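You operate a simulated robot arm through the tools that you are given. There is no shell and no other tool. Be economical: measure what you need, move in short steps, check, and stop when the job is done.

Carry out the task below with a simulated robot arm. There is one attempt and no reset: what you move stays moved.

TASK
Set the valves on the bench manifold as the build card shows and clamp both.
Fine: leave the third valve where it is.

It is judged by the outcome, as a careful person would: the job done as asked, and still so three seconds after it is handed in. It fails if anything else is knocked over, pushed out of place, dropped, spilled or broken.

THE ROBOT
A 7-joint arm with a two-finger parallel gripper, fixed in place. Base frame: the origin is at the foot of the arm, x ahead of it, y to its left, z up; the work surface is at about z = 0.85. Lengths are in m, angles in rad, forces in N, time in s.
With the tool pointing down near the work surface it reaches from about 0.3 to 0.7 m from the base axis. Its first joint turns from -1.152 to 1.152 rad. Payload 1.57 kg.
Tool frame: the origin (TCP) lies between the finger pads and is the grasp point; the fingertips stand 0.03 m ahead of it; z points along the fingers, y is the line along which they close. The gripper opens to 0.11 m. The fingers are 0.024 m wide and 0.012 m thick; the gripper's body (0.048 by 0.112 m) begins 0.078 m behind the TCP.
Orientation is that of the tool frame in the base frame, as a unit quaternion [x, y, z, w]. With the fingers straight down and closing along the base's y, the tool's x points along the base's -x, its y along +y and its z along -z.

THE INTERFACE
- The arm moves only by the tool servo_tool. Its argument "increments" is a list of rows, each an object (a shift or turn left out is 0, a gripper value left out holds the last) with "delta_rot": the turn, a rotation vector about the tool's x, y, z in rad, a list of three; "slide": the shift along the tool's x, y, z in cm, a list of three; "claw": the gripper command, from -1 (fully open) to 1 (shut), values between in proportion. In form: [{"delta_rot": [rx, ry, rz], "slide": [dx, dy, dz], "claw": claw}, ...]. A call has 1 to 8 rows; each row shifts and turns the commanded pose from where the row before left it, along the tool's axes as they then stand. A row lasts 0.2 s, in which the tool goes at most 0.05 m and 0.15 rad; a call with a longer step from one row to the next is refused whole, and so is a gripper value outside its range. A pose out of reach is approached as far as the arm can. The call stops where the force on the tool passes 70 N (or 10 N more than at its start, if that is more) or the arm is blocked; 0.2 s more then pass. The fingers move at their own pace (about 0.108 m/s each) and stop on an object; they squeeze with about 29 N. The grip force told is the motor's: it shows also when the fingers shut on nothing. Time passes only in rows, and 0.2 s behind the last, so rows that do not move let the fingers close. It gives the time, the measured TCP pose, the force on the tool (base axes), the opening and the grip force at its end, in the units of the frame above (readings bear some noise).
- Cameras (640 x 400 px; columns grow to the right, rows downward): "scene" is fixed at [0.1548, -0.3827, 1.4084]; the picture's right is [0.87, -0.50, 0.00], its down [-0.27, -0.46, -0.84] and it looks along [0.42, 0.73, -0.54] (base axes); focal length 356 px, centre (320, 200). "wrist" rides on the gripper at [-0.036, 0, -0.08] in the tool frame; the picture's right is [0.00, -1.00, 0.00], its down [0.97, 0.00, -0.24] and it looks along [0.24, 0.00, 0.97] (tool axes); focal length 218 px, centre (320, 200).
- get_image(camera): a new picture of that camera. No time passes.
- pixel_to_xyz(camera, pixels): for up to 12 pixels [column, row] of the newest picture of that camera ("zoom" is the newest enlarged one), the place [x, y, z] in the base frame of the surface seen there, good to about 0.002 m. No time passes.
- zoom(camera, box): a new picture of the part [left, top, right, bottom] of that camera's present view, enlarged. No time passes.
- job_done(): hands the job in; it is judged then, once.

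Work in short steps. Measure before you move; look again where a grasp or a placing could have gone wrong, and mend it. You have 80 turns and 34 pictures in all, the two below and enlarged ones among them. Open the gripper and draw the arm clear of the work before you hand the job in, unless the task says otherwise; then end with one line.

The tools are called after ">>>" by a JSON object that holds its "fn" and its "kwargs". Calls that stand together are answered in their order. servo_tool: Moves the arm, as the interface text tells. Its arguments: {"type":"object","properties":{"increments":{"type":"array","items":{"type":"object","properties":{"delta_rot":{"type":"array","items":{"type":"number"}},"slide":{"type":"array","items":{"type":"number"}},"claw":{"type":"number"}}}}},"required":["increments"]} The other tools are called the same way: get_image (camera) takes a picture; pixel_to_xyz (camera, pixels) gives the place of the surface under pixels of a picture; zoom (camera, box) takes an enlarged picture of a part of a camera's view; job_done () hands the job in.

At the start:

```text
clock: 0.0
tcp_pos: [0.3395, -0.0662, 1.1966]
tool_rot: [0.0, 1.0, 0.0, 0.0]
ft_force: [0.0, -0.3, 0.1]
finger_gap: 0.1101
finger_force: 0.0
```

scene: 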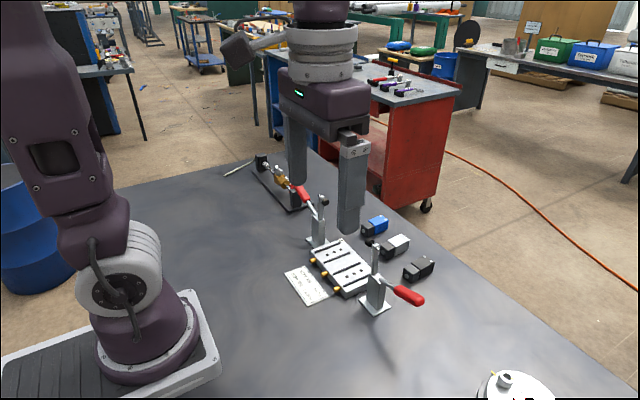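
wrist: 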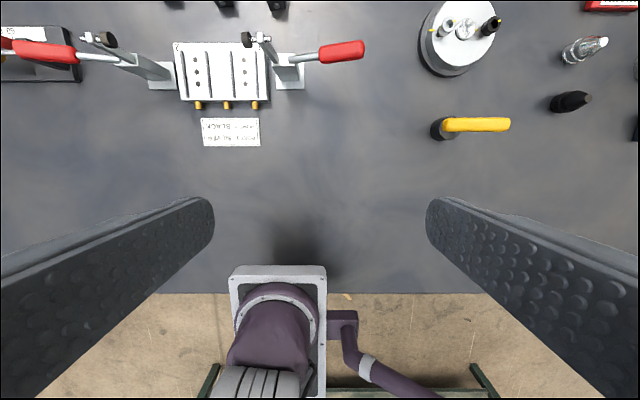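

The card lies near wrist pixel (230,132) and the manifold near (222,72). I zoom in to read both.

>>> {"fn": "zoom", "kwargs": {"camera": "wrist", "box": [190, 110, 270, 160]}}

>>> {"fn": "zoom", "kwargs": {"camera": "scene", "box": [270, 180, 450, 320]}}

```text
8.00 times, centred on (230, 135) of wrist
```

zoom: 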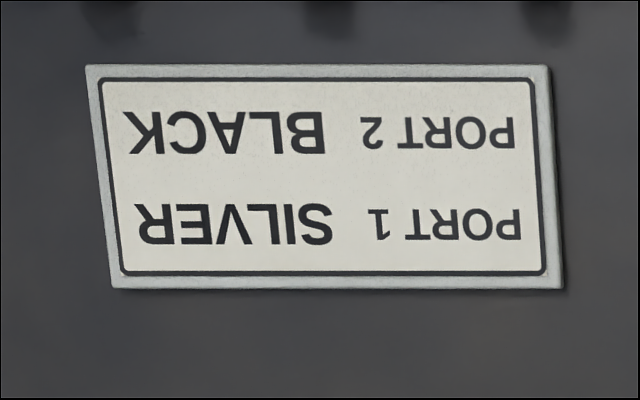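

```text
2.86 times, centred on (360, 250) of scene
```

zoom: 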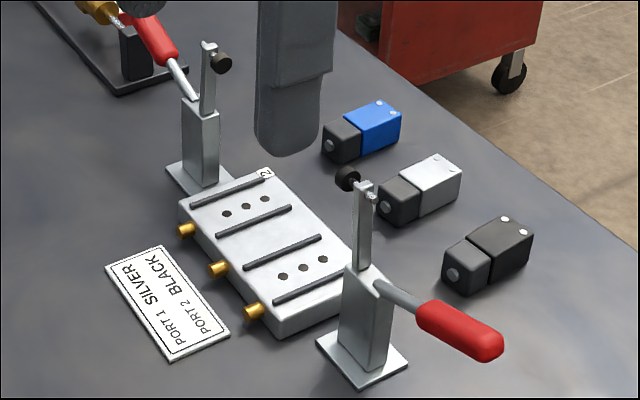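

The card says port 1 silver and port 2 black. I still need the port labels on the manifold and the object positions, so I zoom and measure.

>>> {"fn": "zoom", "kwargs": {"camera": "wrist", "box": [140, 20, 300, 120]}}

>>> {"fn": "pixel_to_xyz", "kwargs": {"camera": "scene", "pixels": [[375, 222], [397, 241], [420, 265], [384, 256], [410, 296], [323, 205], [310, 240], [375, 305], [340, 262], [308, 195]]}}

```text
4.00 times, centred on (220, 70) of wrist
```

zoom: 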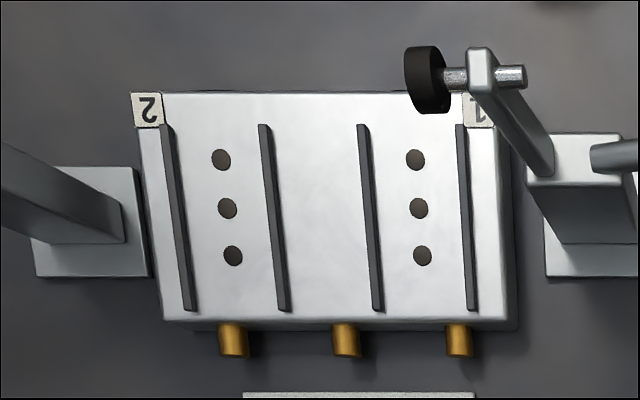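

```text
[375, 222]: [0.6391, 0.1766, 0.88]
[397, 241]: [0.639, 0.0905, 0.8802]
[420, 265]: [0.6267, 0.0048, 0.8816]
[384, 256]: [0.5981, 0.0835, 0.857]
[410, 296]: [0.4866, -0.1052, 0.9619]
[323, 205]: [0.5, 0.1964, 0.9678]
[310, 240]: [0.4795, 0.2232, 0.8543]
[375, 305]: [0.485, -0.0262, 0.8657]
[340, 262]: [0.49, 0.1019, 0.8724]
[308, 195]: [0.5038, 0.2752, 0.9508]
```

Port 1 is at the -y end and port 2 at the +y end. I move above the manifold for a closer view.

>>> {"fn": "servo_tool", "kwargs": {"increments": [{"slide": [-4, 2.6, 0.6]}, {"slide": [-4, 2.6, 0.6]}, {"slide": [-4, 2.6, 0.6]}, {"slide": [-4, 2.6, 0.6]}, {"slide": [-4, 2.6, 0.6]}, {}]}}

>>> {"fn": "get_image", "kwargs": {"camera": "wrist"}}

>>> {"fn": "get_image", "kwargs": {"camera": "scene"}}

```text
clock: 1.4
tcp_pos: [0.5395, 0.0655, 1.1687]
tool_rot: [0.0, 1.0, 0.0, 0.001]
ft_force: [-0.6, 0.1, -0.3]
finger_gap: 0.1101
finger_force: 0.0
```

```text
28 pictures are left
```

wrist: 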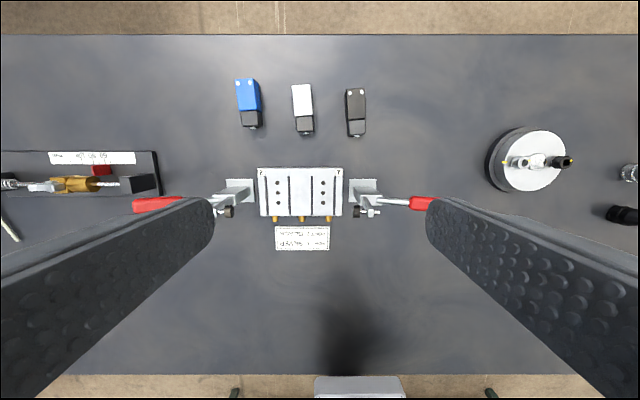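

```text
27 pictures are left
```

scene: 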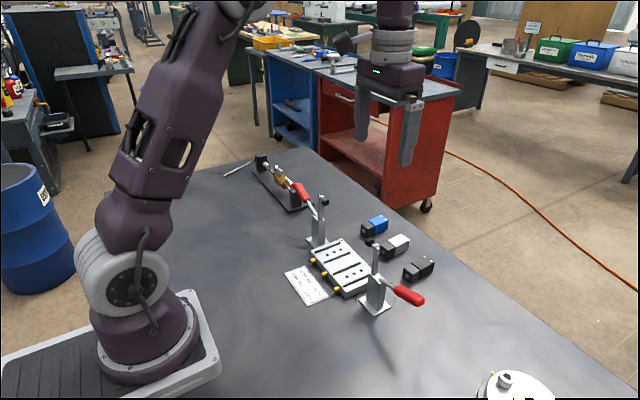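

>>> {"fn": "zoom", "kwargs": {"camera": "wrist", "box": [220, 130, 400, 243]}}

>>> {"fn": "pixel_to_xyz", "kwargs": {"camera": "wrist", "pixels": [[248, 80], [302, 87], [306, 119], [306, 134], [297, 98], [313, 106], [356, 92], [356, 125], [355, 136], [347, 105], [365, 105], [302, 107]]}}

>>> {"fn": "zoom", "kwargs": {"camera": "scene", "box": [340, 220, 450, 320]}}

```text
3.54 times, centred on (310, 186) of wrist
```

zoom: 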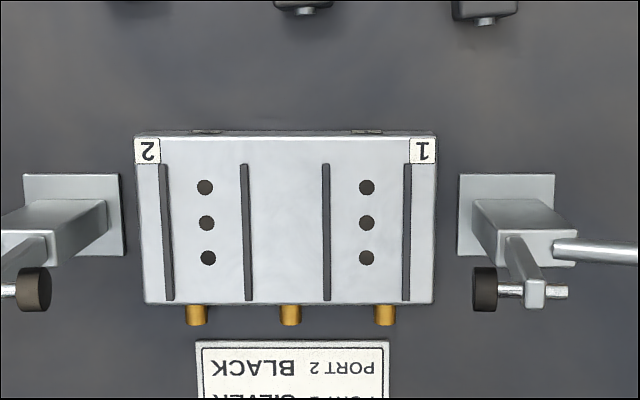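

```text
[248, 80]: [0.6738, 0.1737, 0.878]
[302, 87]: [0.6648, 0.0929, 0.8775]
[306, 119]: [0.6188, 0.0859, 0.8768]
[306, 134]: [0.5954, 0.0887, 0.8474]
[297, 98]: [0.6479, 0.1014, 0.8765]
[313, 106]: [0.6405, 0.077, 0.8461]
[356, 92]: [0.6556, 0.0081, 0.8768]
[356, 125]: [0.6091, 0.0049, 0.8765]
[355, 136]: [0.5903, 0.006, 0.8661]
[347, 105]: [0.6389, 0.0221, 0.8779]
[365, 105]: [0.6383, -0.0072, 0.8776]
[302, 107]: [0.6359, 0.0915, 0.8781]
```

```text
4.00 times, centred on (395, 270) of scene
```

zoom: 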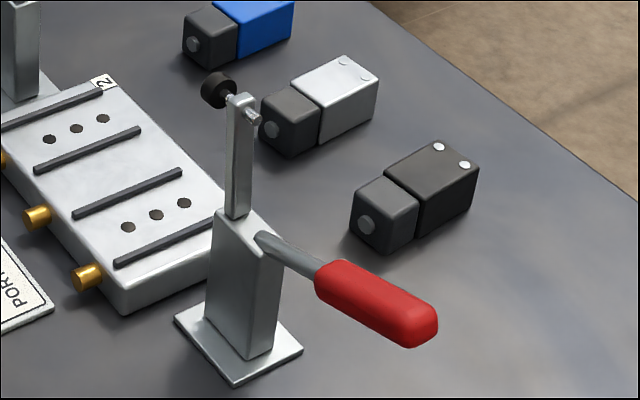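

I zoom tighter on the manifold and valves for exact geometry.

>>> {"fn": "zoom", "kwargs": {"camera": "wrist", "box": [252, 160, 348, 220]}}

>>> {"fn": "pixel_to_xyz", "kwargs": {"camera": "zoom", "pixels": [[45, 70], [595, 70], [60, 360], [590, 360], [160, 210], [460, 210], [85, 200], [235, 200], [385, 200], [535, 200], [460, 140], [460, 275]]}}

>>> {"fn": "zoom", "kwargs": {"camera": "wrist", "box": [280, 75, 376, 135]}}

```text
6.67 times, centred on (300, 190) of wrist
```

zoom: 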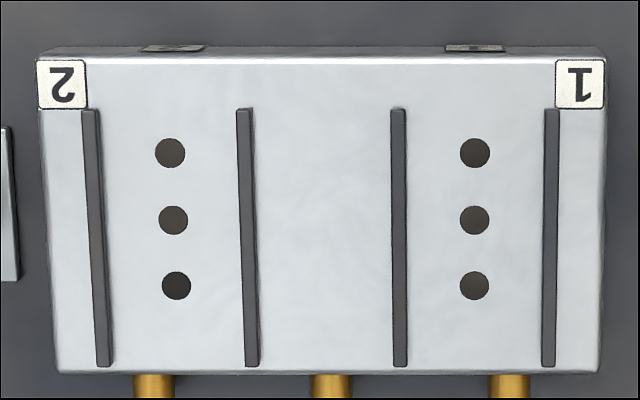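

```text
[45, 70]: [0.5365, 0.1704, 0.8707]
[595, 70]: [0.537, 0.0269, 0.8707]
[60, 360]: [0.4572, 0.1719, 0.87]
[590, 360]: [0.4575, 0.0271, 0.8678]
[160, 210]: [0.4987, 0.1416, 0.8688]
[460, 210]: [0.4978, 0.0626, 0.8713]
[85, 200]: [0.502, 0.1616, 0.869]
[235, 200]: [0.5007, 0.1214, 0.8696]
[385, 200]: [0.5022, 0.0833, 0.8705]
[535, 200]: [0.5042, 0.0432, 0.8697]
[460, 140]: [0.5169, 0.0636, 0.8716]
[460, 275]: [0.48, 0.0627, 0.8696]
```

```text
6.67 times, centred on (328, 105) of wrist
```

zoom: 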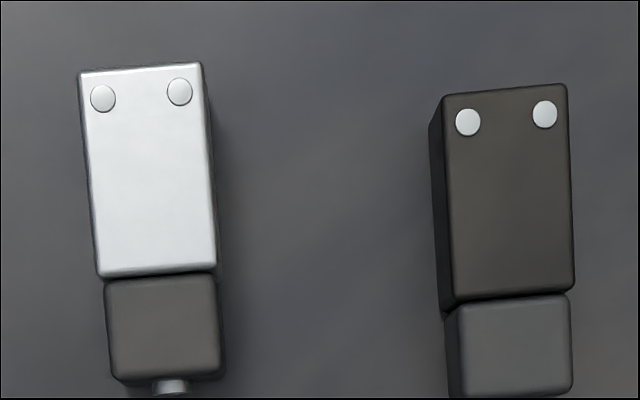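

There are dark marks on the manifold's back face at zoom (172,48) and (475,48). I inspect them, and I measure the valve outlines from the current zoom.

>>> {"fn": "pixel_to_xyz", "kwargs": {"camera": "zoom", "pixels": [[88, 80], [196, 75], [105, 262], [210, 255], [112, 360], [215, 360], [452, 105], [560, 98], [460, 285], [568, 278], [165, 390], [512, 195]]}}

>>> {"fn": "zoom", "kwargs": {"camera": "wrist", "box": [268, 160, 332, 174]}}

```text
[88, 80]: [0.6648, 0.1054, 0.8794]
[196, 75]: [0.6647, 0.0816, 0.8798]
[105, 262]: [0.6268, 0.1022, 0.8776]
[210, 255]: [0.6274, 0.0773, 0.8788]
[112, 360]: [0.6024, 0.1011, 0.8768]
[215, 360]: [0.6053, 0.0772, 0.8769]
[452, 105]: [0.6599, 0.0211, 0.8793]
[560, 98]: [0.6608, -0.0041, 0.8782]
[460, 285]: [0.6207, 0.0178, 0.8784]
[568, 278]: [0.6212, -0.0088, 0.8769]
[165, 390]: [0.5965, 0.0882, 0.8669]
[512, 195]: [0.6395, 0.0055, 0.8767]
```

```text
10.00 times, centred on (300, 167) of wrist
```

zoom: 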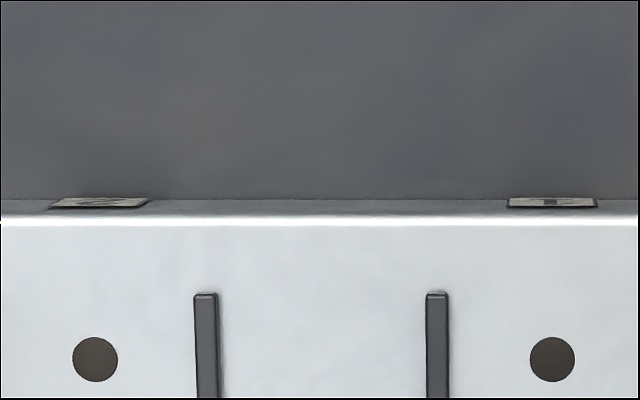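

Those are only the port numbers repeated. Next I measure the clamps: arm, plunger, post and handle heights.

>>> {"fn": "zoom", "kwargs": {"camera": "scene", "box": [340, 230, 436, 320]}}

>>> {"fn": "pixel_to_xyz", "kwargs": {"camera": "scene", "pixels": [[369, 243], [376, 245], [378, 249], [375, 268], [372, 290], [380, 274], [386, 278], [400, 289], [410, 293], [421, 298], [361, 300], [389, 312]]}}

>>> {"fn": "zoom", "kwargs": {"camera": "scene", "box": [270, 170, 350, 250]}}

>>> {"fn": "pixel_to_xyz", "kwargs": {"camera": "scene", "pixels": [[324, 201], [320, 198], [319, 212], [318, 230], [313, 210], [308, 203], [302, 194], [297, 187], [307, 241], [292, 183]]}}

```text
4.44 times, centred on (388, 275) of scene
```

zoom: 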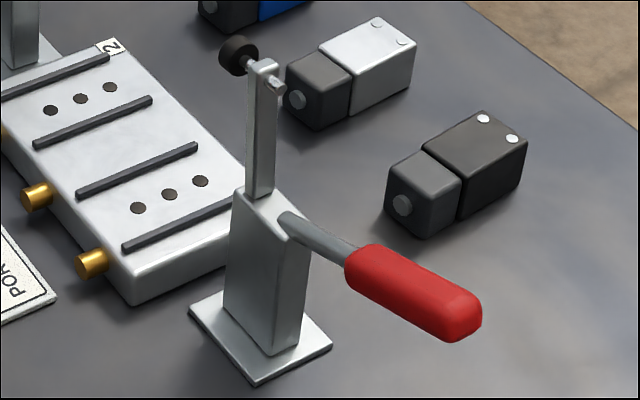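

```text
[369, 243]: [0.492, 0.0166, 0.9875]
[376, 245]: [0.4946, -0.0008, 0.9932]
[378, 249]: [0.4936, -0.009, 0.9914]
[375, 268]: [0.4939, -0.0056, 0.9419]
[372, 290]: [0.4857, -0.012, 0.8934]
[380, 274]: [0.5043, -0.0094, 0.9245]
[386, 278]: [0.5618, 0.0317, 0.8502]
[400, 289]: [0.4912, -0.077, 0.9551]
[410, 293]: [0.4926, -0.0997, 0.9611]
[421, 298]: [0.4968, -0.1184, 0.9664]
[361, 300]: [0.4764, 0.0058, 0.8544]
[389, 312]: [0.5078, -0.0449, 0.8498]
```

```text
5.00 times, centred on (310, 210) of scene
```

zoom: 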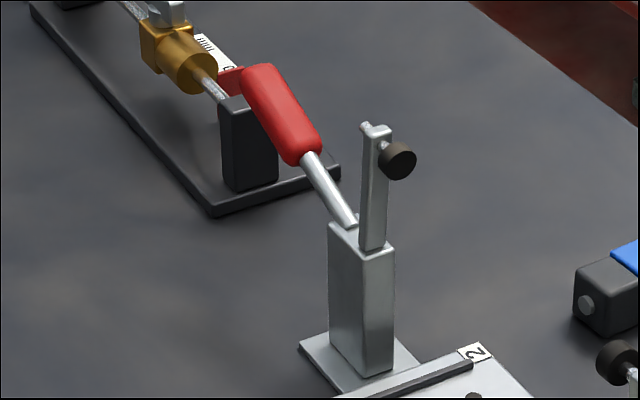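

```text
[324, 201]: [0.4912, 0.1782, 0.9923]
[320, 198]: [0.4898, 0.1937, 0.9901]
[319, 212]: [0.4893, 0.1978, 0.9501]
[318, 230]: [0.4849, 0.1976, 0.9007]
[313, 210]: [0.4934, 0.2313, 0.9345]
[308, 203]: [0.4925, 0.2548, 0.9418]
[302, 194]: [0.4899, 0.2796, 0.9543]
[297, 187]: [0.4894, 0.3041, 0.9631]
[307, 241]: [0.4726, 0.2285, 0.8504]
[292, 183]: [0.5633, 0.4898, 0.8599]
```

Valves measure about 0.027 wide with tops at z≈0.878. Silver is centred at about (0.634, 0.091) with yaw ≈0.08, and the ports are at (0.495, 0.063) and (0.495, 0.1415). The open plungers at z≈0.99 would foul an upright gripper body, so I will grasp with the tool leaning back about 0.6 rad. First I move above silver.

>>> {"fn": "servo_tool", "kwargs": {"increments": [{"slide": [-4.4, 1.2, 0], "claw": -0.1}, {"slide": [-4.45, 1.28, 0]}, {"slide": [0, 0, 4.9]}, {"slide": [0, 0, 4.9]}, {"slide": [0, 0, 4.9], "delta_rot": [0, 0, -0.08]}, {"delta_rot": [0, -0.15, 0]}, {"delta_rot": [0, -0.15, 0]}, {}]}}

>>> {"fn": "servo_tool", "kwargs": {"increments": [{"delta_rot": [0, -0.15, 0]}, {"delta_rot": [0, -0.15, 0]}, {}, {}]}}

>>> {"fn": "get_image", "kwargs": {"camera": "wrist"}}

```text
clock: 3.2
tcp_pos: [0.6157, 0.0807, 1.0139]
tool_rot: [-0.039, 0.988, 0.006, 0.149]
ft_force: [0.5, 0.3, 0.1]
finger_gap: 0.0606
finger_force: 0.1
out of reach, approached as far as the arm can: row 2
```

```text
clock: 4.2
tcp_pos: [0.6164, 0.0804, 1.0121]
tool_rot: [-0.039, 0.954, 0.012, 0.296]
ft_force: [-0.1, 0.2, 1.0]
finger_gap: 0.0604
finger_force: 0.1
```

```text
19 pictures are left
```

wrist: 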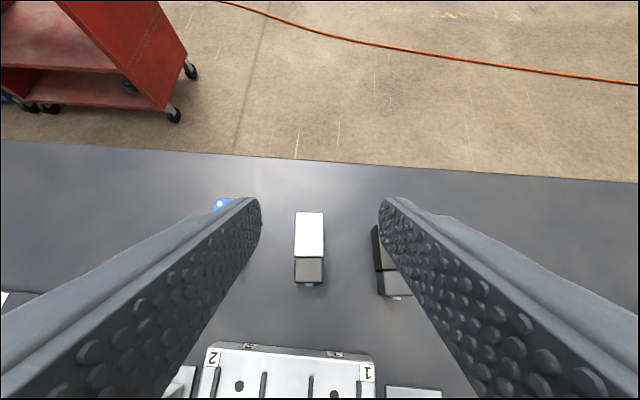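

The tilt is 0.6 and the yaw 0.08 as wanted; the TCP is (0.616, 0.080, 1.012) and the valve lies slightly to the tool's +y. I align and descend to z≈0.93, then check.

>>> {"fn": "servo_tool", "kwargs": {"increments": [{"slide": [1.84, 0.45, 3.77]}, {"slide": [1.84, 0.44, 3.78]}, {}, {}]}}

>>> {"fn": "get_image", "kwargs": {"camera": "wrist"}}

```text
clock: 5.2
tcp_pos: [0.629, 0.089, 0.93]
tool_rot: [-0.038, 0.954, 0.012, 0.296]
ft_force: [0.1, 0.4, -0.1]
finger_gap: 0.0608
finger_force: 0.1
```

```text
18 pictures are left
```

wrist: 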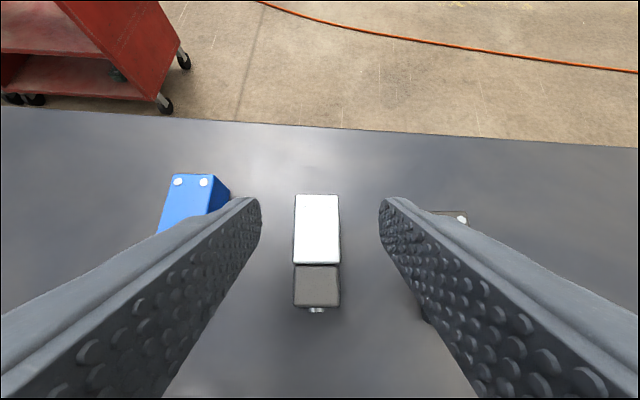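

It is well aligned (valve column ≈317). I descend to z≈0.889 and close.

>>> {"fn": "servo_tool", "kwargs": {"increments": [{"slide": [1.16, 0.05, 1.69]}, {"slide": [1.16, 0.05, 1.69]}, {}, {"claw": 1}, {"claw": 1}, {"claw": 1}]}}

>>> {"fn": "get_image", "kwargs": {"camera": "wrist"}}

```text
clock: 6.6
tcp_pos: [0.6251, 0.0902, 0.8874]
tool_rot: [-0.038, 0.955, 0.011, 0.295]
ft_force: [-0.1, 0.1, -0.7]
finger_gap: 0.0295
finger_force: 28.7
```

```text
17 pictures are left
```

wrist: 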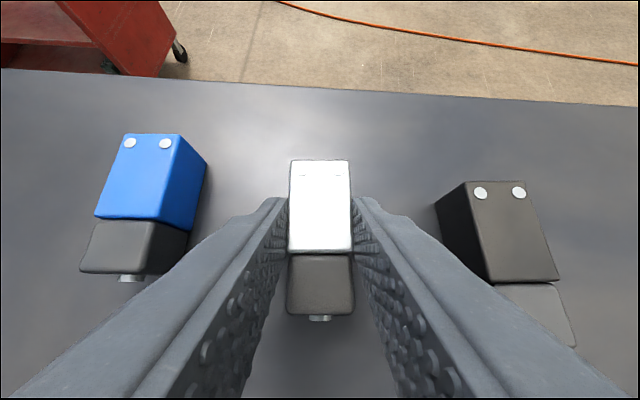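

Gripped at a gap of 0.0295. I lift 0.10, square the yaw, and carry it above port 1.

>>> {"fn": "servo_tool", "kwargs": {"increments": [{"slide": [-1.9, 0, -2.75]}, {"slide": [-1.9, 0, -2.75]}, {"slide": [-1.9, 0, -2.75]}, {"delta_rot": [0.045, 0, 0.066]}, {}]}}

>>> {"fn": "servo_tool", "kwargs": {"increments": [{"slide": [2.88, -0.68, -1.97]}, {"slide": [2.88, -0.68, -1.97]}, {"slide": [2.88, -0.68, -1.97]}, {"slide": [2.88, -0.68, -1.97]}, {}, {}]}}

>>> {"fn": "get_image", "kwargs": {"camera": "wrist"}}

```text
clock: 7.8
tcp_pos: [0.6268, 0.0908, 0.9897]
tool_rot: [0.0, 0.956, 0.0, 0.295]
ft_force: [-0.2, 0.0, -1.4]
finger_gap: 0.0293
finger_force: 29.4
```

```text
clock: 9.2
tcp_pos: [0.4905, 0.0649, 0.9864]
tool_rot: [0.0, 0.955, -0.001, 0.295]
ft_force: [-0.1, -0.1, -1.4]
finger_gap: 0.0291
finger_force: 29.6
```

```text
16 pictures are left
```

wrist: 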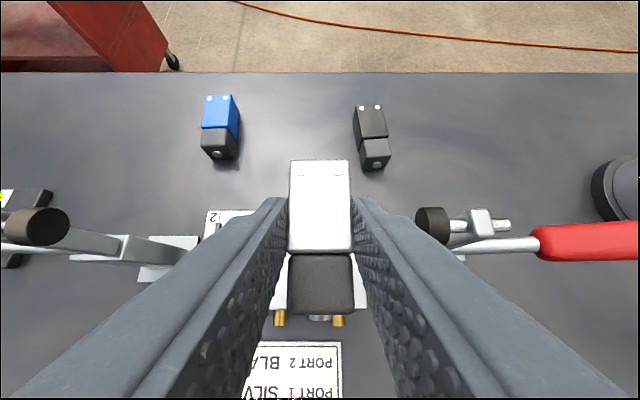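

Silver is above port 1. I correct to (0.4855, 0.063) and lower to z≈0.922 first.

>>> {"fn": "servo_tool", "kwargs": {"increments": [{"slide": [1.35, -0.09, 1.68]}, {"slide": [1.35, -0.09, 1.68]}, {"slide": [1.35, 0, 1.68]}, {}, {}]}}

>>> {"fn": "get_image", "kwargs": {"camera": "scene"}}

>>> {"fn": "zoom", "kwargs": {"camera": "scene", "box": [290, 200, 430, 320]}}

```text
clock: 10.4
tcp_pos: [0.4849, 0.0638, 0.9219]
tool_rot: [0.0, 0.955, 0.0, 0.296]
ft_force: [0.2, -0.1, -1.8]
finger_gap: 0.0294
finger_force: 29.2
```

```text
15 pictures are left
```

scene: 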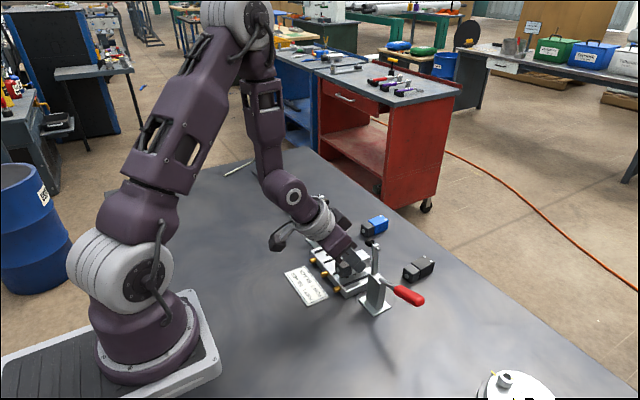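

```text
3.33 times, centred on (360, 260) of scene
```

zoom: 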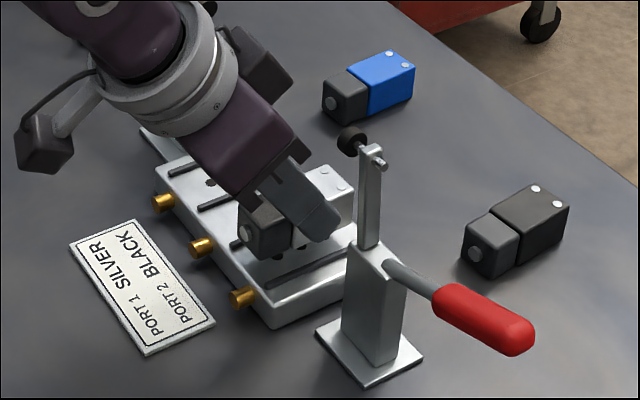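

It clears the clamp. I lower the last 13 mm slowly, watching the force.

>>> {"fn": "servo_tool", "kwargs": {"increments": [{"slide": [0.34, -0.06, 0.5]}, {"slide": [0.28, 0, 0.41]}, {"slide": [0.11, 0, 0.165]}, {}, {}]}}

```text
clock: 11.6
tcp_pos: [0.4838, 0.0614, 0.9102]
tool_rot: [0.0, 0.955, 0.0, 0.296]
ft_force: [-5.4, -0.6, 17.6]
finger_gap: 0.029
finger_force: 29.2
```

Contact is at z≈0.910. I release with a small opening, then back off along the tool axis.

>>> {"fn": "servo_tool", "kwargs": {"increments": [{"claw": 0.2}, {}, {"slide": [0, 0, -2]}, {"slide": [0, 0, -4]}, {"slide": [0, 0, -4]}, {"slide": [0, 0, -4]}, {}]}}

>>> {"fn": "get_image", "kwargs": {"camera": "wrist"}}

>>> {"fn": "zoom", "kwargs": {"camera": "scene", "box": [290, 200, 430, 320]}}

```text
clock: 13.2
tcp_pos: [0.4068, 0.0626, 1.025]
tool_rot: [0.001, 0.956, 0.0, 0.294]
ft_force: [0.2, -0.4, -0.2]
finger_gap: 0.0441
finger_force: 0.0
```

```text
13 pictures are left
```

wrist: 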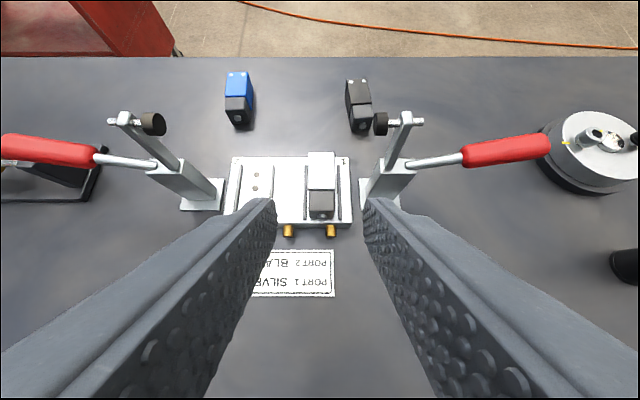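

```text
3.33 times, centred on (360, 260) of scene
```

zoom: 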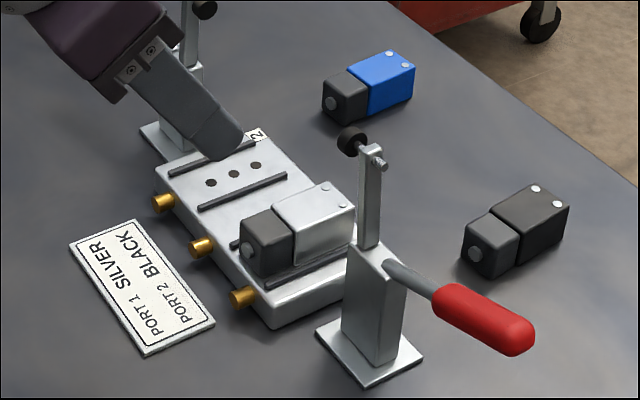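

Silver is seated between the port 1 rails. I measure where it sits.

>>> {"fn": "zoom", "kwargs": {"camera": "wrist", "box": [280, 145, 360, 235]}}

>>> {"fn": "pixel_to_xyz", "kwargs": {"camera": "wrist", "pixels": [[310, 154], [334, 154], [309, 188], [335, 188], [311, 206], [333, 206], [322, 190], [360, 85], [346, 85], [370, 84], [361, 110], [346, 104]]}}

```text
4.44 times, centred on (320, 190) of wrist
```

zoom: 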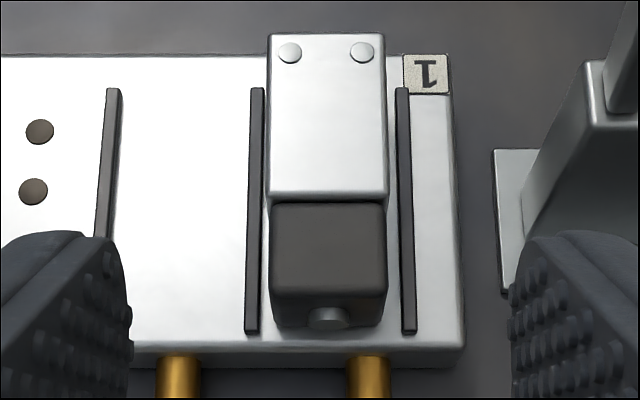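

```text
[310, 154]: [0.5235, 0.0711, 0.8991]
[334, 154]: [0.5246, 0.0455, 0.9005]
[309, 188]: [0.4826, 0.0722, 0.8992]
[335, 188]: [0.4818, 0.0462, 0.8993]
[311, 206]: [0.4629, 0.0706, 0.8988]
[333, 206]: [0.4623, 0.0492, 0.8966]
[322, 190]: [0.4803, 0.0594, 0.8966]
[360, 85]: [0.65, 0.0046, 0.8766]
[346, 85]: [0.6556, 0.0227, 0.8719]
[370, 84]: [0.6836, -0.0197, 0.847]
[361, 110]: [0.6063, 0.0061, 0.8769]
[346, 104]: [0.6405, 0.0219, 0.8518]
```

Silver is seated flat (top z 0.899, centred between the rails, x centre ≈0.493). For black, at (0.63, 0.005) with yaw ≈0.1, I use less lean (0.45) so the wrist clears clamp 1. I go over high.

>>> {"fn": "servo_tool", "kwargs": {"increments": [{"delta_rot": [0, 0.15, 0], "claw": -0.1}, {"slide": [-1.2, 0, -2.48]}, {"slide": [-1.2, 0, -2.48]}, {"slide": [-3.78, -1.17, 1.83]}, {"slide": [-3.78, -1.17, 1.83]}, {"slide": [-3.78, -1.17, 1.83]}, {"slide": [-3.78, -1.17, 1.83]}, {"slide": [-3.78, -1.17, 1.83]}]}}

>>> {"fn": "servo_tool", "kwargs": {"increments": [{"delta_rot": [-0.0435, 0, -0.09]}, {}, {}]}}

>>> {"fn": "get_image", "kwargs": {"camera": "wrist"}}

```text
clock: 15.0
tcp_pos: [0.5904, -0.0006, 1.0815]
tool_rot: [0.004, 0.969, -0.015, 0.248]
ft_force: [0.1, 1.0, 0.4]
finger_gap: 0.0606
finger_force: 0.1
out of reach, approached as far as the arm can: row 1, 4
```

```text
clock: 15.8
tcp_pos: [0.5907, -0.0023, 1.0825]
tool_rot: [-0.045, 0.968, -0.006, 0.247]
ft_force: [0.0, 0.3, -0.5]
finger_gap: 0.0606
finger_force: 0.1
```

```text
10 pictures are left
```

wrist: 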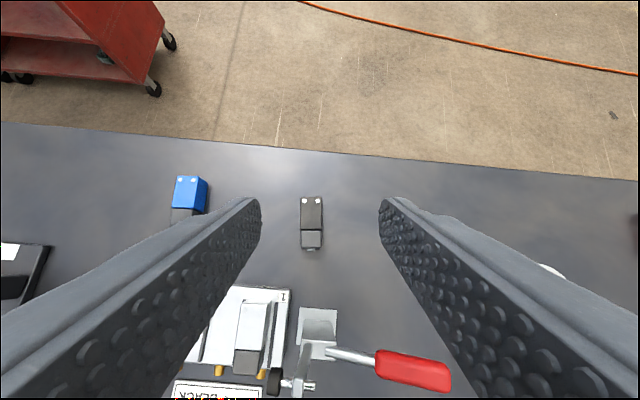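

The tilt came out at ≈0.5 with a slight roll error. I measure black again from here.

>>> {"fn": "pixel_to_xyz", "kwargs": {"camera": "wrist", "pixels": [[303, 200], [320, 200], [302, 227], [320, 227], [312, 205], [311, 226], [311, 240], [304, 245], [319, 245]]}}

>>> {"fn": "servo_tool", "kwargs": {"increments": [{"delta_rot": [-0.036, 0, 0.003]}, {}]}}

```text
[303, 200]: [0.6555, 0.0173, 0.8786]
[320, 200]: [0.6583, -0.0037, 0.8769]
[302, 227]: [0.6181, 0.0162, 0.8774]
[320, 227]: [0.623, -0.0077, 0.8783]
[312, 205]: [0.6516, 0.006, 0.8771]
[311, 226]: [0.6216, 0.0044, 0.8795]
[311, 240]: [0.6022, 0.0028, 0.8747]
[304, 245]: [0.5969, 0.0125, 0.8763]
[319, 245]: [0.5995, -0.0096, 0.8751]
```

```text
clock: 16.4
tcp_pos: [0.5886, -0.0017, 1.0829]
tool_rot: [-0.047, 0.968, 0.012, 0.246]
ft_force: [0.6, 0.3, -0.1]
finger_gap: 0.0603
finger_force: 0.0
```

Measurements agree: the grip point is about (0.617, 0.004). I descend to z≈0.93.

>>> {"fn": "servo_tool", "kwargs": {"increments": [{"slide": [1.2, 0.07, 3.7]}, {"slide": [1.2, 0.07, 3.7]}, {"slide": [1.2, 0.07, 3.7]}, {"slide": [1.2, 0.07, 3.7]}, {}, {}]}}

>>> {"fn": "get_image", "kwargs": {"camera": "wrist"}}

```text
clock: 17.8
tcp_pos: [0.62, 0.0045, 0.9295]
tool_rot: [-0.049, 0.968, 0.012, 0.246]
ft_force: [1.0, -0.5, 0.5]
finger_gap: 0.0606
finger_force: 0.2
```

```text
9 pictures are left
```

wrist: 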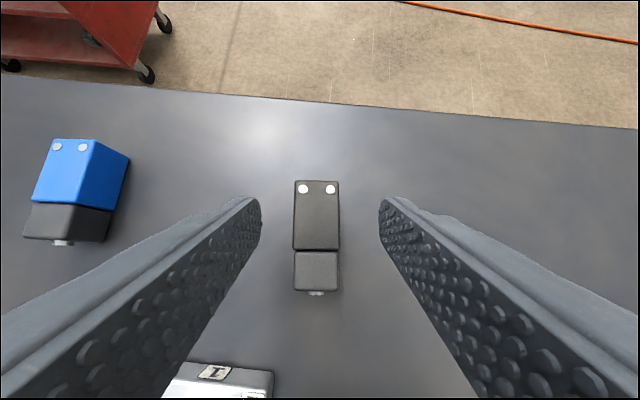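

Aligned. I go down to z≈0.888 and grasp.

>>> {"fn": "servo_tool", "kwargs": {"increments": [{"slide": [1.12, 0.02, 1.75]}, {"slide": [1.12, 0.02, 1.75]}, {}, {"claw": 1}, {"claw": 1}, {"claw": 1}]}}

```text
clock: 18.5
tcp_pos: [0.6168, 0.0072, 0.8946]
tool_rot: [-0.048, 0.967, 0.017, 0.248]
ft_force: [-23.7, 1.4, 17.6]
finger_gap: 0.0604
finger_force: 0.0
stopped in row 3: the force on the tool passed its limit (the readings are from after the stop); the commanded pose is now the measured one
```

Blocked at z 0.8946. I look before doing anything else.

>>> {"fn": "zoom", "kwargs": {"camera": "scene", "box": [270, 150, 470, 310]}}

```text
2.50 times, centred on (370, 230) of scene
```

zoom: 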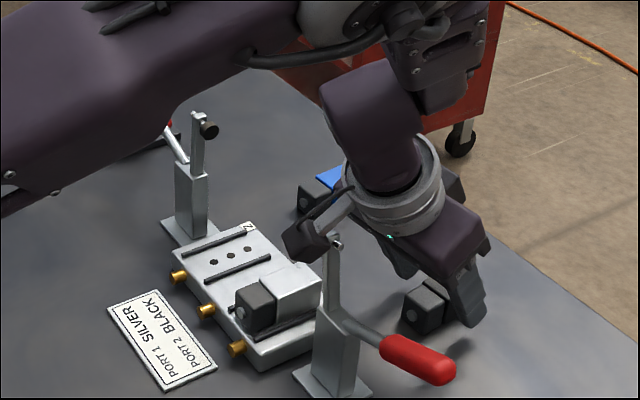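

The box on the tool's +x side has touched the top of clamp 1. I back straight up, reduce the lean, and plan to set black down on the free spot where silver was, then re-grip there with the lean.

>>> {"fn": "servo_tool", "kwargs": {"increments": [{"slide": [-1.5, 0, -2.5]}, {"slide": [-1.5, 0, -2.5]}, {"slide": [-1.5, 0, -2.5]}, {"delta_rot": [0, 0.15, 0]}, {"delta_rot": [0, 0.15, 0]}, {}, {}]}}

>>> {"fn": "zoom", "kwargs": {"camera": "scene", "box": [270, 150, 470, 310]}}

```text
clock: 20.1
tcp_pos: [0.62, 0.006, 0.9811]
tool_rot: [-0.05, 0.994, 0.008, 0.101]
ft_force: [-0.4, 1.1, -0.1]
finger_gap: 0.0603
finger_force: 0.1
```

```text
2.50 times, centred on (370, 230) of scene
```

zoom: 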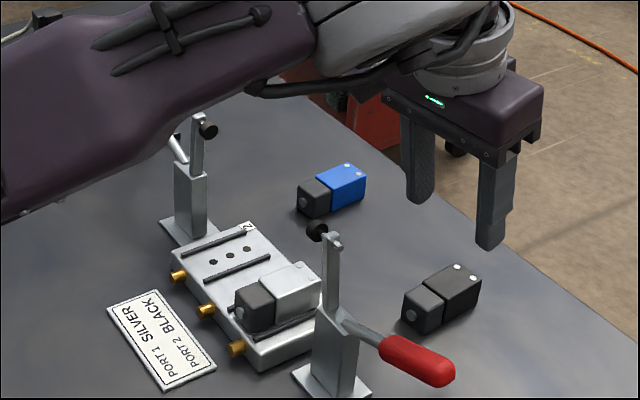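

The clamp and the black valve are undisturbed. I go nearly upright and descend for the first grasp.

>>> {"fn": "servo_tool", "kwargs": {"increments": [{"delta_rot": [0, 0.15, 0]}, {}, {"slide": [0.3, -0.06, 3.0]}, {"slide": [0.3, -0.06, 3.0]}, {"slide": [0.2, -0.05, 3.3]}, {}]}}

```text
clock: 21.5
tcp_pos: [0.6164, 0.0055, 0.8884]
tool_rot: [-0.049, 0.998, 0.004, 0.027]
ft_force: [0.5, 0.0, 0.0]
finger_gap: 0.0605
finger_force: 0.0
```

No contact. I close, lift, square the yaw, and carry to y≈0.092.

>>> {"fn": "servo_tool", "kwargs": {"increments": [{"claw": 1}, {"claw": 1}, {"claw": 1}, {"slide": [0, 0, -2.5]}, {"slide": [0, 0, -2.5]}, {"delta_rot": [0.005, 0, 0.1]}, {"slide": [-0.1, 4.3, 0]}, {"slide": [-0.1, 4.3, 0]}]}}

>>> {"fn": "servo_tool", "kwargs": {"increments": [{}, {}]}}

>>> {"fn": "get_image", "kwargs": {"camera": "wrist"}}

```text
clock: 23.3
tcp_pos: [0.6157, 0.0926, 0.9383]
tool_rot: [0.001, 1.0, 0.003, 0.027]
ft_force: [-0.3, 0.0, -1.3]
finger_gap: 0.0294
finger_force: 28.9
```

```text
clock: 23.9
tcp_pos: [0.6156, 0.0919, 0.94]
tool_rot: [0.0, 1.0, 0.003, 0.027]
ft_force: [0.0, -0.4, -1.3]
finger_gap: 0.0293
finger_force: 29.1
```

```text
6 pictures are left
```

wrist: 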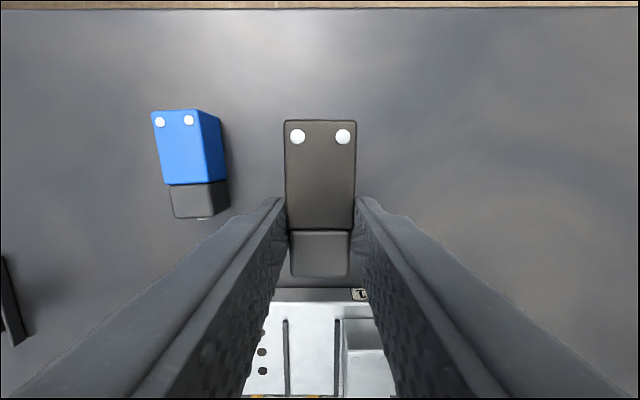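

I lower black to the table at (0.63, 0.092), release, and rise.

>>> {"fn": "servo_tool", "kwargs": {"increments": [{"slide": [0.13, 0, 2.5]}, {"slide": [0.14, 0, 2.5]}, {}, {"claw": 0.6}, {"claw": -0.1}, {}]}}

>>> {"fn": "servo_tool", "kwargs": {"increments": [{"slide": [-0.2, 0, -3]}, {"slide": [-0.2, 0, -3]}, {"delta_rot": [0, -0.15, 0]}, {"delta_rot": [0, -0.15, 0]}, {"delta_rot": [0, -0.15, 0]}, {"delta_rot": [0, -0.1, 0]}, {}, {}]}}

>>> {"fn": "get_image", "kwargs": {"camera": "wrist"}}

>>> {"fn": "pixel_to_xyz", "kwargs": {"camera": "wrist", "pixels": [[305, 220], [320, 220], [335, 220], [320, 260], [320, 200], [308, 280], [332, 280]]}}

```text
clock: 25.3
tcp_pos: [0.616, 0.0929, 0.8901]
tool_rot: [0.002, 1.0, 0.002, 0.027]
ft_force: [0.0, 0.5, 0.0]
finger_gap: 0.0603
finger_force: 0.1
```

```text
clock: 27.1
tcp_pos: [0.6166, 0.0898, 0.9501]
tool_rot: [0.002, 0.955, 0.003, 0.298]
ft_force: [0.5, -0.3, -0.4]
finger_gap: 0.0602
finger_force: 0.0
```

```text
5 pictures are left
```

wrist: 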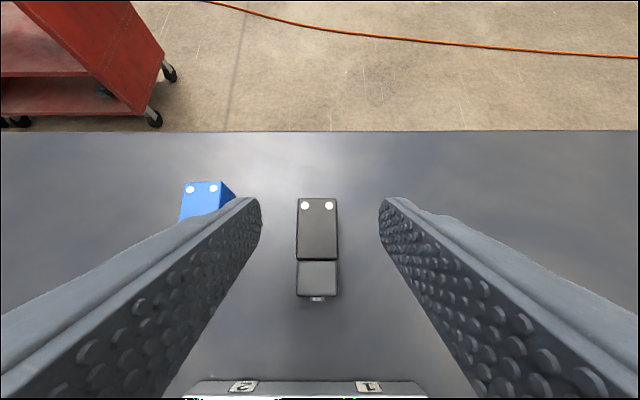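

```text
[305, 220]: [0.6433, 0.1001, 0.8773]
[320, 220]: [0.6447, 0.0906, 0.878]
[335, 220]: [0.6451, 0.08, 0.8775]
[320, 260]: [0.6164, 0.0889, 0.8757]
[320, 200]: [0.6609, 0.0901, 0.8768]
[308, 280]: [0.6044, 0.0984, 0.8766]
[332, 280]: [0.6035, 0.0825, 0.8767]
```

Black stands squared at about (0.628, 0.091). I descend with the lean and re-grip.

>>> {"fn": "servo_tool", "kwargs": {"increments": [{"slide": [1.65, 0.1, 2.6]}, {"slide": [1.65, 0.05, 2.6]}, {}, {"claw": 1}, {"claw": 1}, {"claw": 1}]}}

```text
clock: 28.5
tcp_pos: [0.6235, 0.093, 0.887]
tool_rot: [0.001, 0.955, 0.002, 0.297]
ft_force: [1.2, -0.3, -0.1]
finger_gap: 0.0294
finger_force: 29.3
```

Gripped. Lift and carry over port 2 (0.1415).

>>> {"fn": "servo_tool", "kwargs": {"increments": [{"slide": [-1.9, 0, -2.75]}, {"slide": [-1.9, 0, -2.75]}, {"slide": [-1.9, 0, -2.75]}, {"slide": [2.77, 1.21, -1.91]}, {"slide": [2.77, 1.21, -1.91]}, {"slide": [2.77, 1.21, -1.91]}, {"slide": [2.77, 1.21, -1.91]}, {}]}}

>>> {"fn": "servo_tool", "kwargs": {"increments": [{}]}}

```text
clock: 30.3
tcp_pos: [0.4885, 0.1392, 0.9886]
tool_rot: [0.001, 0.955, 0.003, 0.298]
ft_force: [-0.5, -0.5, -1.7]
finger_gap: 0.0293
finger_force: 29.3
```

```text
clock: 30.7
tcp_pos: [0.4893, 0.1404, 0.9898]
tool_rot: [0.002, 0.955, 0.002, 0.297]
ft_force: [0.6, 0.6, -2.5]
finger_gap: 0.0294
finger_force: 29.1
```

Now I lower to z≈0.92, then settle the last part gently.

>>> {"fn": "servo_tool", "kwargs": {"increments": [{"slide": [1.27, 0.08, 1.84]}, {"slide": [1.27, 0.04, 1.84]}, {"slide": [1.27, 0, 1.84]}, {}, {}]}}

>>> {"fn": "zoom", "kwargs": {"camera": "wrist", "box": [220, 140, 420, 340]}}

```text
clock: 31.9
tcp_pos: [0.4878, 0.1412, 0.9234]
tool_rot: [0.001, 0.955, 0.003, 0.298]
ft_force: [0.3, 0.6, -1.6]
finger_gap: 0.0293
finger_force: 28.9
```

```text
2.00 times, centred on (320, 240) of wrist
```

zoom: 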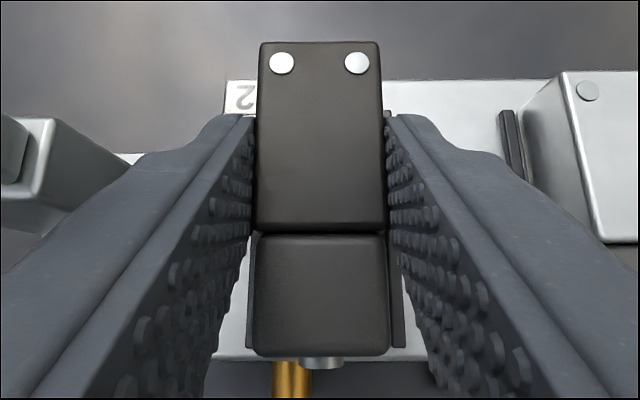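

Black sits between the rails. I lower the last 13 mm and release with a small opening, then back off along the tool axis.

>>> {"fn": "servo_tool", "kwargs": {"increments": [{"slide": [0.34, 0, 0.5]}, {"slide": [0.28, 0, 0.41]}, {"slide": [0.11, 0, 0.165]}, {}, {}]}}

>>> {"fn": "servo_tool", "kwargs": {"increments": [{"claw": 0.25}, {}, {"slide": [0, 0, -2]}, {"slide": [0, 0, -4]}, {"slide": [0, 0, -4]}, {"slide": [0, 0, -4]}, {}]}}

>>> {"fn": "get_image", "kwargs": {"camera": "wrist"}}

>>> {"fn": "pixel_to_xyz", "kwargs": {"camera": "wrist", "pixels": [[320, 160], [320, 175], [320, 190], [320, 200], [313, 175], [328, 175], [400, 180], [397, 160]]}}

```text
clock: 33.1
tcp_pos: [0.4859, 0.1411, 0.9087]
tool_rot: [0.002, 0.954, 0.002, 0.299]
ft_force: [-2.3, -3.1, 15.7]
finger_gap: 0.0291
finger_force: 29.3
```

```text
clock: 34.7
tcp_pos: [0.4043, 0.1406, 1.0223]
tool_rot: [0.002, 0.955, 0.002, 0.297]
ft_force: [0.1, 1.2, -0.2]
finger_gap: 0.0414
finger_force: 0.1
```

```text
3 pictures are left
```

wrist: 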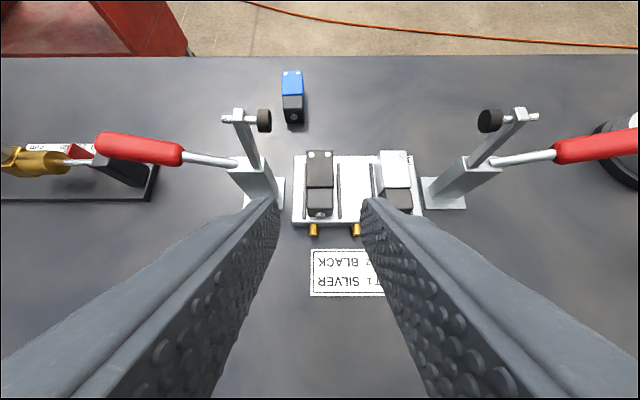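

```text
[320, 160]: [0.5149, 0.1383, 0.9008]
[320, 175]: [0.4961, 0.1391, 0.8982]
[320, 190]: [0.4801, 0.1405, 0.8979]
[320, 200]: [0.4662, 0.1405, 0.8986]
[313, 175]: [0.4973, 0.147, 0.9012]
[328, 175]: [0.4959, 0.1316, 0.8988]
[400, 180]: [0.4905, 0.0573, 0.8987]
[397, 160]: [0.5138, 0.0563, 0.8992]
```

Black is seated at port 2 (top 0.8985, y centre ≈0.140). Now the clamps: the estimated pivots are y≈-0.003 and 0.2055 at z≈0.925, and each handle must swing about 90° up and inward. I rise upright, then turn the tool so the fingers close along base x to grip handle 1.

>>> {"fn": "servo_tool", "kwargs": {"increments": [{"delta_rot": [0, 0.15, 0]}, {"delta_rot": [0, 0.15, 0]}, {"delta_rot": [0, 0.15, 0]}, {"delta_rot": [0, 0.15, 0]}, {"slide": [-3.07, 0, -2.7]}, {"slide": [-3.07, 0, -2.7]}, {"slide": [-3.07, 0, -2.7]}, {}]}}

>>> {"fn": "servo_tool", "kwargs": {"increments": [{"slide": [0, -4.8, 0]}, {"slide": [0, -4.8, 0]}, {"slide": [0, -4.8, 0]}, {"slide": [0, -4.8, 0]}, {"slide": [0, -4.6, 0], "delta_rot": [0, 0, -0.1]}, {"delta_rot": [0, 0, -0.147]}, {"delta_rot": [0, 0, -0.147]}, {}]}}

>>> {"fn": "servo_tool", "kwargs": {"increments": [{"delta_rot": [0, 0, -0.147]}, {"delta_rot": [0, 0, -0.147]}, {"delta_rot": [0, 0, -0.147]}, {"delta_rot": [0, 0, -0.147]}, {"delta_rot": [0, 0, -0.147]}, {"delta_rot": [0, 0, -0.147]}, {"delta_rot": [0, 0, -0.147]}, {"delta_rot": [0, 0, -0.147]}]}}

>>> {"fn": "servo_tool", "kwargs": {"increments": [{}, {}]}}

```text
clock: 36.5
tcp_pos: [0.4964, 0.143, 1.1025]
tool_rot: [0.001, 1.0, 0.005, 0.003]
ft_force: [-0.2, -0.7, -0.4]
finger_gap: 0.0412
finger_force: 0.1
```

```text
clock: 38.3
tcp_pos: [0.4985, -0.0978, 1.1029]
tool_rot: [-0.196, 0.981, 0.003, 0.003]
ft_force: [-0.7, -0.5, -0.8]
finger_gap: 0.0414
finger_force: 0.0
```

```text
clock: 40.1
tcp_pos: [0.3457, 0.0383, 1.0531]
tool_rot: [-0.706, 0.708, 0.0, 0.004]
ft_force: [-0.8, -0.1, -0.2]
finger_gap: 0.0412
finger_force: 0.0
out of reach, approached as far as the arm can: row 1, 2, 3, 4, 5, 6, 7, 8
```

```text
clock: 40.7
tcp_pos: [0.3465, 0.0389, 1.053]
tool_rot: [-0.706, 0.708, -0.001, 0.004]
ft_force: [0.2, -0.6, 0.4]
finger_gap: 0.0413
finger_force: 0.2
```

That yaw direction runs into a joint limit, and the TCP drifted to (0.346, 0.039, 1.053) clear of everything. I rotate back and go the other way.

>>> {"fn": "servo_tool", "kwargs": {"increments": [{"slide": [0, 0, -2], "delta_rot": [0, 0, 0.147]}, {"slide": [0, 0, -2], "delta_rot": [0, 0, 0.147]}, {"delta_rot": [0, 0, 0.147]}, {"delta_rot": [0, 0, 0.147]}]}}

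>>> {"fn": "servo_tool", "kwargs": {"increments": [{"delta_rot": [0, 0, 0.147]}, {"delta_rot": [0, 0, 0.147]}, {"delta_rot": [0, 0, 0.147]}, {"delta_rot": [0, 0, 0.147]}, {}, {}]}}

```text
clock: 41.7
tcp_pos: [0.3459, 0.0372, 1.0931]
tool_rot: [-0.47, 0.883, 0.001, 0.004]
ft_force: [0.1, -0.3, 0.1]
finger_gap: 0.0415
finger_force: 0.0
```

```text
clock: 43.1
tcp_pos: [0.3443, 0.0374, 1.095]
tool_rot: [-0.195, 0.981, 0.002, 0.002]
ft_force: [0.1, 0.3, 0.3]
finger_gap: 0.0416
finger_force: 0.0
```

The commanded pose follows what was reached. For clamp 1 I use yaw -90° instead, turning here in free space.

>>> {"fn": "servo_tool", "kwargs": {"increments": [{"delta_rot": [0, 0, 0.149]}, {"delta_rot": [0, 0, 0.149]}, {"delta_rot": [0, 0, 0.149]}, {"delta_rot": [0, 0, 0.149]}, {"delta_rot": [0, 0, 0.149]}, {"delta_rot": [0, 0, 0.149]}, {"delta_rot": [0, 0, 0.149]}]}}

>>> {"fn": "servo_tool", "kwargs": {"increments": [{"delta_rot": [0, 0, 0.149]}, {"delta_rot": [0, 0, 0.149]}, {"delta_rot": [0, 0, 0.149]}, {"delta_rot": [0, 0, 0.149]}, {"delta_rot": [0, 0, 0.149]}, {"delta_rot": [0, 0, 0.149]}, {"delta_rot": [0, 0, 0.03]}, {}]}}

```text
clock: 44.7
tcp_pos: [0.3436, 0.0376, 1.0925]
tool_rot: [0.321, 0.947, 0.004, 0.002]
ft_force: [0.0, 0.0, 0.5]
finger_gap: 0.0414
finger_force: 0.1
```

```text
clock: 46.5
tcp_pos: [0.344, 0.0377, 1.0942]
tool_rot: [0.709, 0.706, 0.003, -0.001]
ft_force: [-0.6, 0.4, -0.3]
finger_gap: 0.0411
finger_force: 0.0
```

Yaw -90° reached. I move above handle 1 at (0.496, -0.10) with a wider opening and look.

>>> {"fn": "servo_tool", "kwargs": {"increments": [{"slide": [-2.76, 3.04, 0], "claw": -0.1}, {"slide": [-2.76, 3.04, 0]}, {"slide": [-2.76, 3.04, 0]}, {"slide": [-2.76, 3.04, 0]}, {"slide": [-2.76, 3.04, 0]}, {}, {}]}}

>>> {"fn": "get_image", "kwargs": {"camera": "wrist"}}

```text
clock: 48.1
tcp_pos: [0.4962, -0.0992, 1.0914]
tool_rot: [0.708, 0.706, 0.003, 0.0]
ft_force: [-0.3, 0.0, 0.6]
finger_gap: 0.0603
finger_force: 0.1
```

```text
2 pictures are left
```

wrist: 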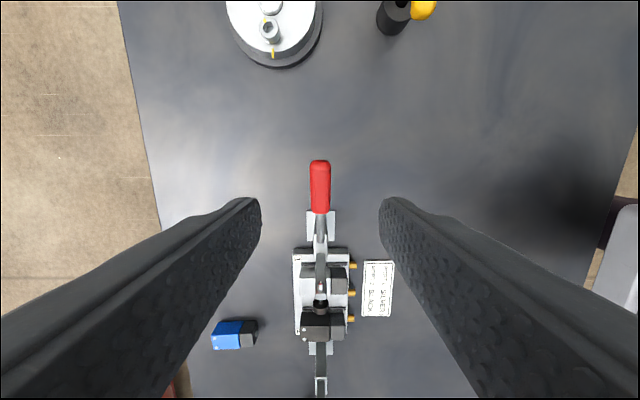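

>>> {"fn": "pixel_to_xyz", "kwargs": {"camera": "wrist", "pixels": [[319, 164], [320, 175], [320, 190], [320, 205], [320, 216], [320, 225], [320, 290], [319, 308], [321, 265], [320, 385], [313, 190], [327, 190]]}}

```text
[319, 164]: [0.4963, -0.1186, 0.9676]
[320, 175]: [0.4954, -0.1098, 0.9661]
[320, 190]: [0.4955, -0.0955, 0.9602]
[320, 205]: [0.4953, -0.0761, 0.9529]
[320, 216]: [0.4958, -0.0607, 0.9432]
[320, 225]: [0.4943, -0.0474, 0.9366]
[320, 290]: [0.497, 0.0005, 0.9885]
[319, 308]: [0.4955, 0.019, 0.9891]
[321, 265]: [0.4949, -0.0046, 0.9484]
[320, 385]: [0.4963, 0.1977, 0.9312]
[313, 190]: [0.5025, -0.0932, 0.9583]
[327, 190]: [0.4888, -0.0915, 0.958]
```

Handle 1 is centred at x 0.4955, with its top at z≈0.960 at y≈-0.0955. I descend onto it and close.

>>> {"fn": "servo_tool", "kwargs": {"increments": [{"slide": [0.2, -0.05, 4]}, {"slide": [0.2, 0, 4]}, {"slide": [0.2, 0, 4]}, {"slide": [0, 0, 2.0]}, {}, {"claw": 1}, {"claw": 1}, {"claw": 1}]}}

```text
clock: 49.9
tcp_pos: [0.495, -0.092, 0.9556]
tool_rot: [0.708, 0.706, 0.002, -0.001]
ft_force: [3.6, 2.6, -10.1]
finger_gap: 0.0207
finger_force: 33.9
```

Gripped (gap 0.0207). I start lifting the handle along its arc for three steps and check the force.

>>> {"fn": "servo_tool", "kwargs": {"increments": [{"slide": [0.56, 0, -1.28]}, {"slide": [0.75, 0, -1.18]}, {"slide": [0.92, 0, -1.06]}]}}

```text
clock: 50.7
tcp_pos: [0.4945, -0.0715, 0.9864]
tool_rot: [0.709, 0.705, 0.002, -0.002]
ft_force: [-13.4, 0.1, -26.8]
finger_gap: 0.0207
finger_force: 33.6
```

It follows with modest resistance. I continue the arc.

>>> {"fn": "servo_tool", "kwargs": {"increments": [{"slide": [1.06, 0, -0.91]}, {"slide": [1.19, 0, -0.74]}, {"slide": [1.28, 0, -0.55]}]}}

>>> {"fn": "servo_tool", "kwargs": {"increments": [{"slide": [1.35, 0, -0.36]}, {"slide": [1.39, 0, -0.15]}]}}

```text
clock: 51.5
tcp_pos: [0.495, -0.0372, 1.0102]
tool_rot: [0.709, 0.706, 0.002, -0.002]
ft_force: [-18.7, -6.7, -35.9]
finger_gap: 0.0207
finger_force: 34.7
```

```text
clock: 52.1
tcp_pos: [0.4953, -0.014, 1.0158]
tool_rot: [0.709, 0.705, -0.002, 0.0]
ft_force: [-26.7, -30.2, -17.9]
finger_gap: 0.0208
finger_force: 34.7
```

>>> {"fn": "servo_tool", "kwargs": {"increments": [{"slide": [1.4, 0, 0.07]}, {"slide": [1.37, 0, 0.3]}]}}

>>> {"fn": "pixel_to_xyz", "kwargs": {"camera": "wrist", "pixels": [[320, 190]]}}

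```text
clock: 52.7
tcp_pos: [0.4962, 0.0212, 1.0123]
tool_rot: [0.707, 0.707, 0.007, -0.002]
ft_force: [0.3, -0.6, -0.4]
finger_gap: 0.0
finger_force: 21.5
```

```text
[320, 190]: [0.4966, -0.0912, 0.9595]
```

The fingers shut on nothing, so the handle slipped out or snapped over. I look.

>>> {"fn": "zoom", "kwargs": {"camera": "scene", "box": [280, 170, 440, 310]}}

>>> {"fn": "pixel_to_xyz", "kwargs": {"camera": "zoom", "pixels": [[250, 270], [300, 250], [320, 270], [340, 250], [345, 200], [345, 150], [340, 120], [350, 100], [320, 200], [380, 330], [400, 350], [300, 200]]}}

```text
2.86 times, centred on (360, 240) of scene
```

zoom: 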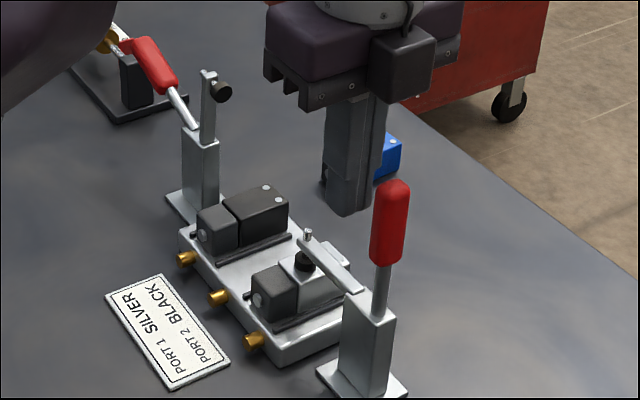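

```text
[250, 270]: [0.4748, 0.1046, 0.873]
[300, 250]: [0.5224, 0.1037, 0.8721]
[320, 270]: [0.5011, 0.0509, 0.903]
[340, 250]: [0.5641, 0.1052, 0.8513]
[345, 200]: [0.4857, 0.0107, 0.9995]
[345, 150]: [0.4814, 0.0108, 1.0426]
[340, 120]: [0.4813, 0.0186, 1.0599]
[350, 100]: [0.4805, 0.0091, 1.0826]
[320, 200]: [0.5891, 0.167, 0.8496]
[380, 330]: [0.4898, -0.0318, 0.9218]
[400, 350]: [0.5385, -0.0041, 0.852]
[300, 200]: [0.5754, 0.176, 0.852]
```

Clamp 1's handle is now upright and its plunger is over silver. I measure whether the arm is fully down.

>>> {"fn": "pixel_to_xyz", "kwargs": {"camera": "zoom", "pixels": [[304, 242], [316, 251], [330, 263], [345, 278], [356, 288], [304, 260], [304, 270], [307, 231], [390, 190], [382, 290], [388, 220], [290, 265]]}}

```text
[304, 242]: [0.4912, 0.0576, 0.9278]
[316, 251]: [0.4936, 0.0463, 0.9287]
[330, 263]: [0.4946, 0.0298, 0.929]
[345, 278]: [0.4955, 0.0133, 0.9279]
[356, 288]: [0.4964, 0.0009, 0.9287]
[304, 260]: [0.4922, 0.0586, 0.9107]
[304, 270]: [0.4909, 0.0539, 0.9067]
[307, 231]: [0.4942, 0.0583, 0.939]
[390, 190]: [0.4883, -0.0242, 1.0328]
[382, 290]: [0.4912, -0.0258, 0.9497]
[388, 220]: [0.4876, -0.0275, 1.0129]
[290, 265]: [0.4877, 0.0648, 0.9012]
```

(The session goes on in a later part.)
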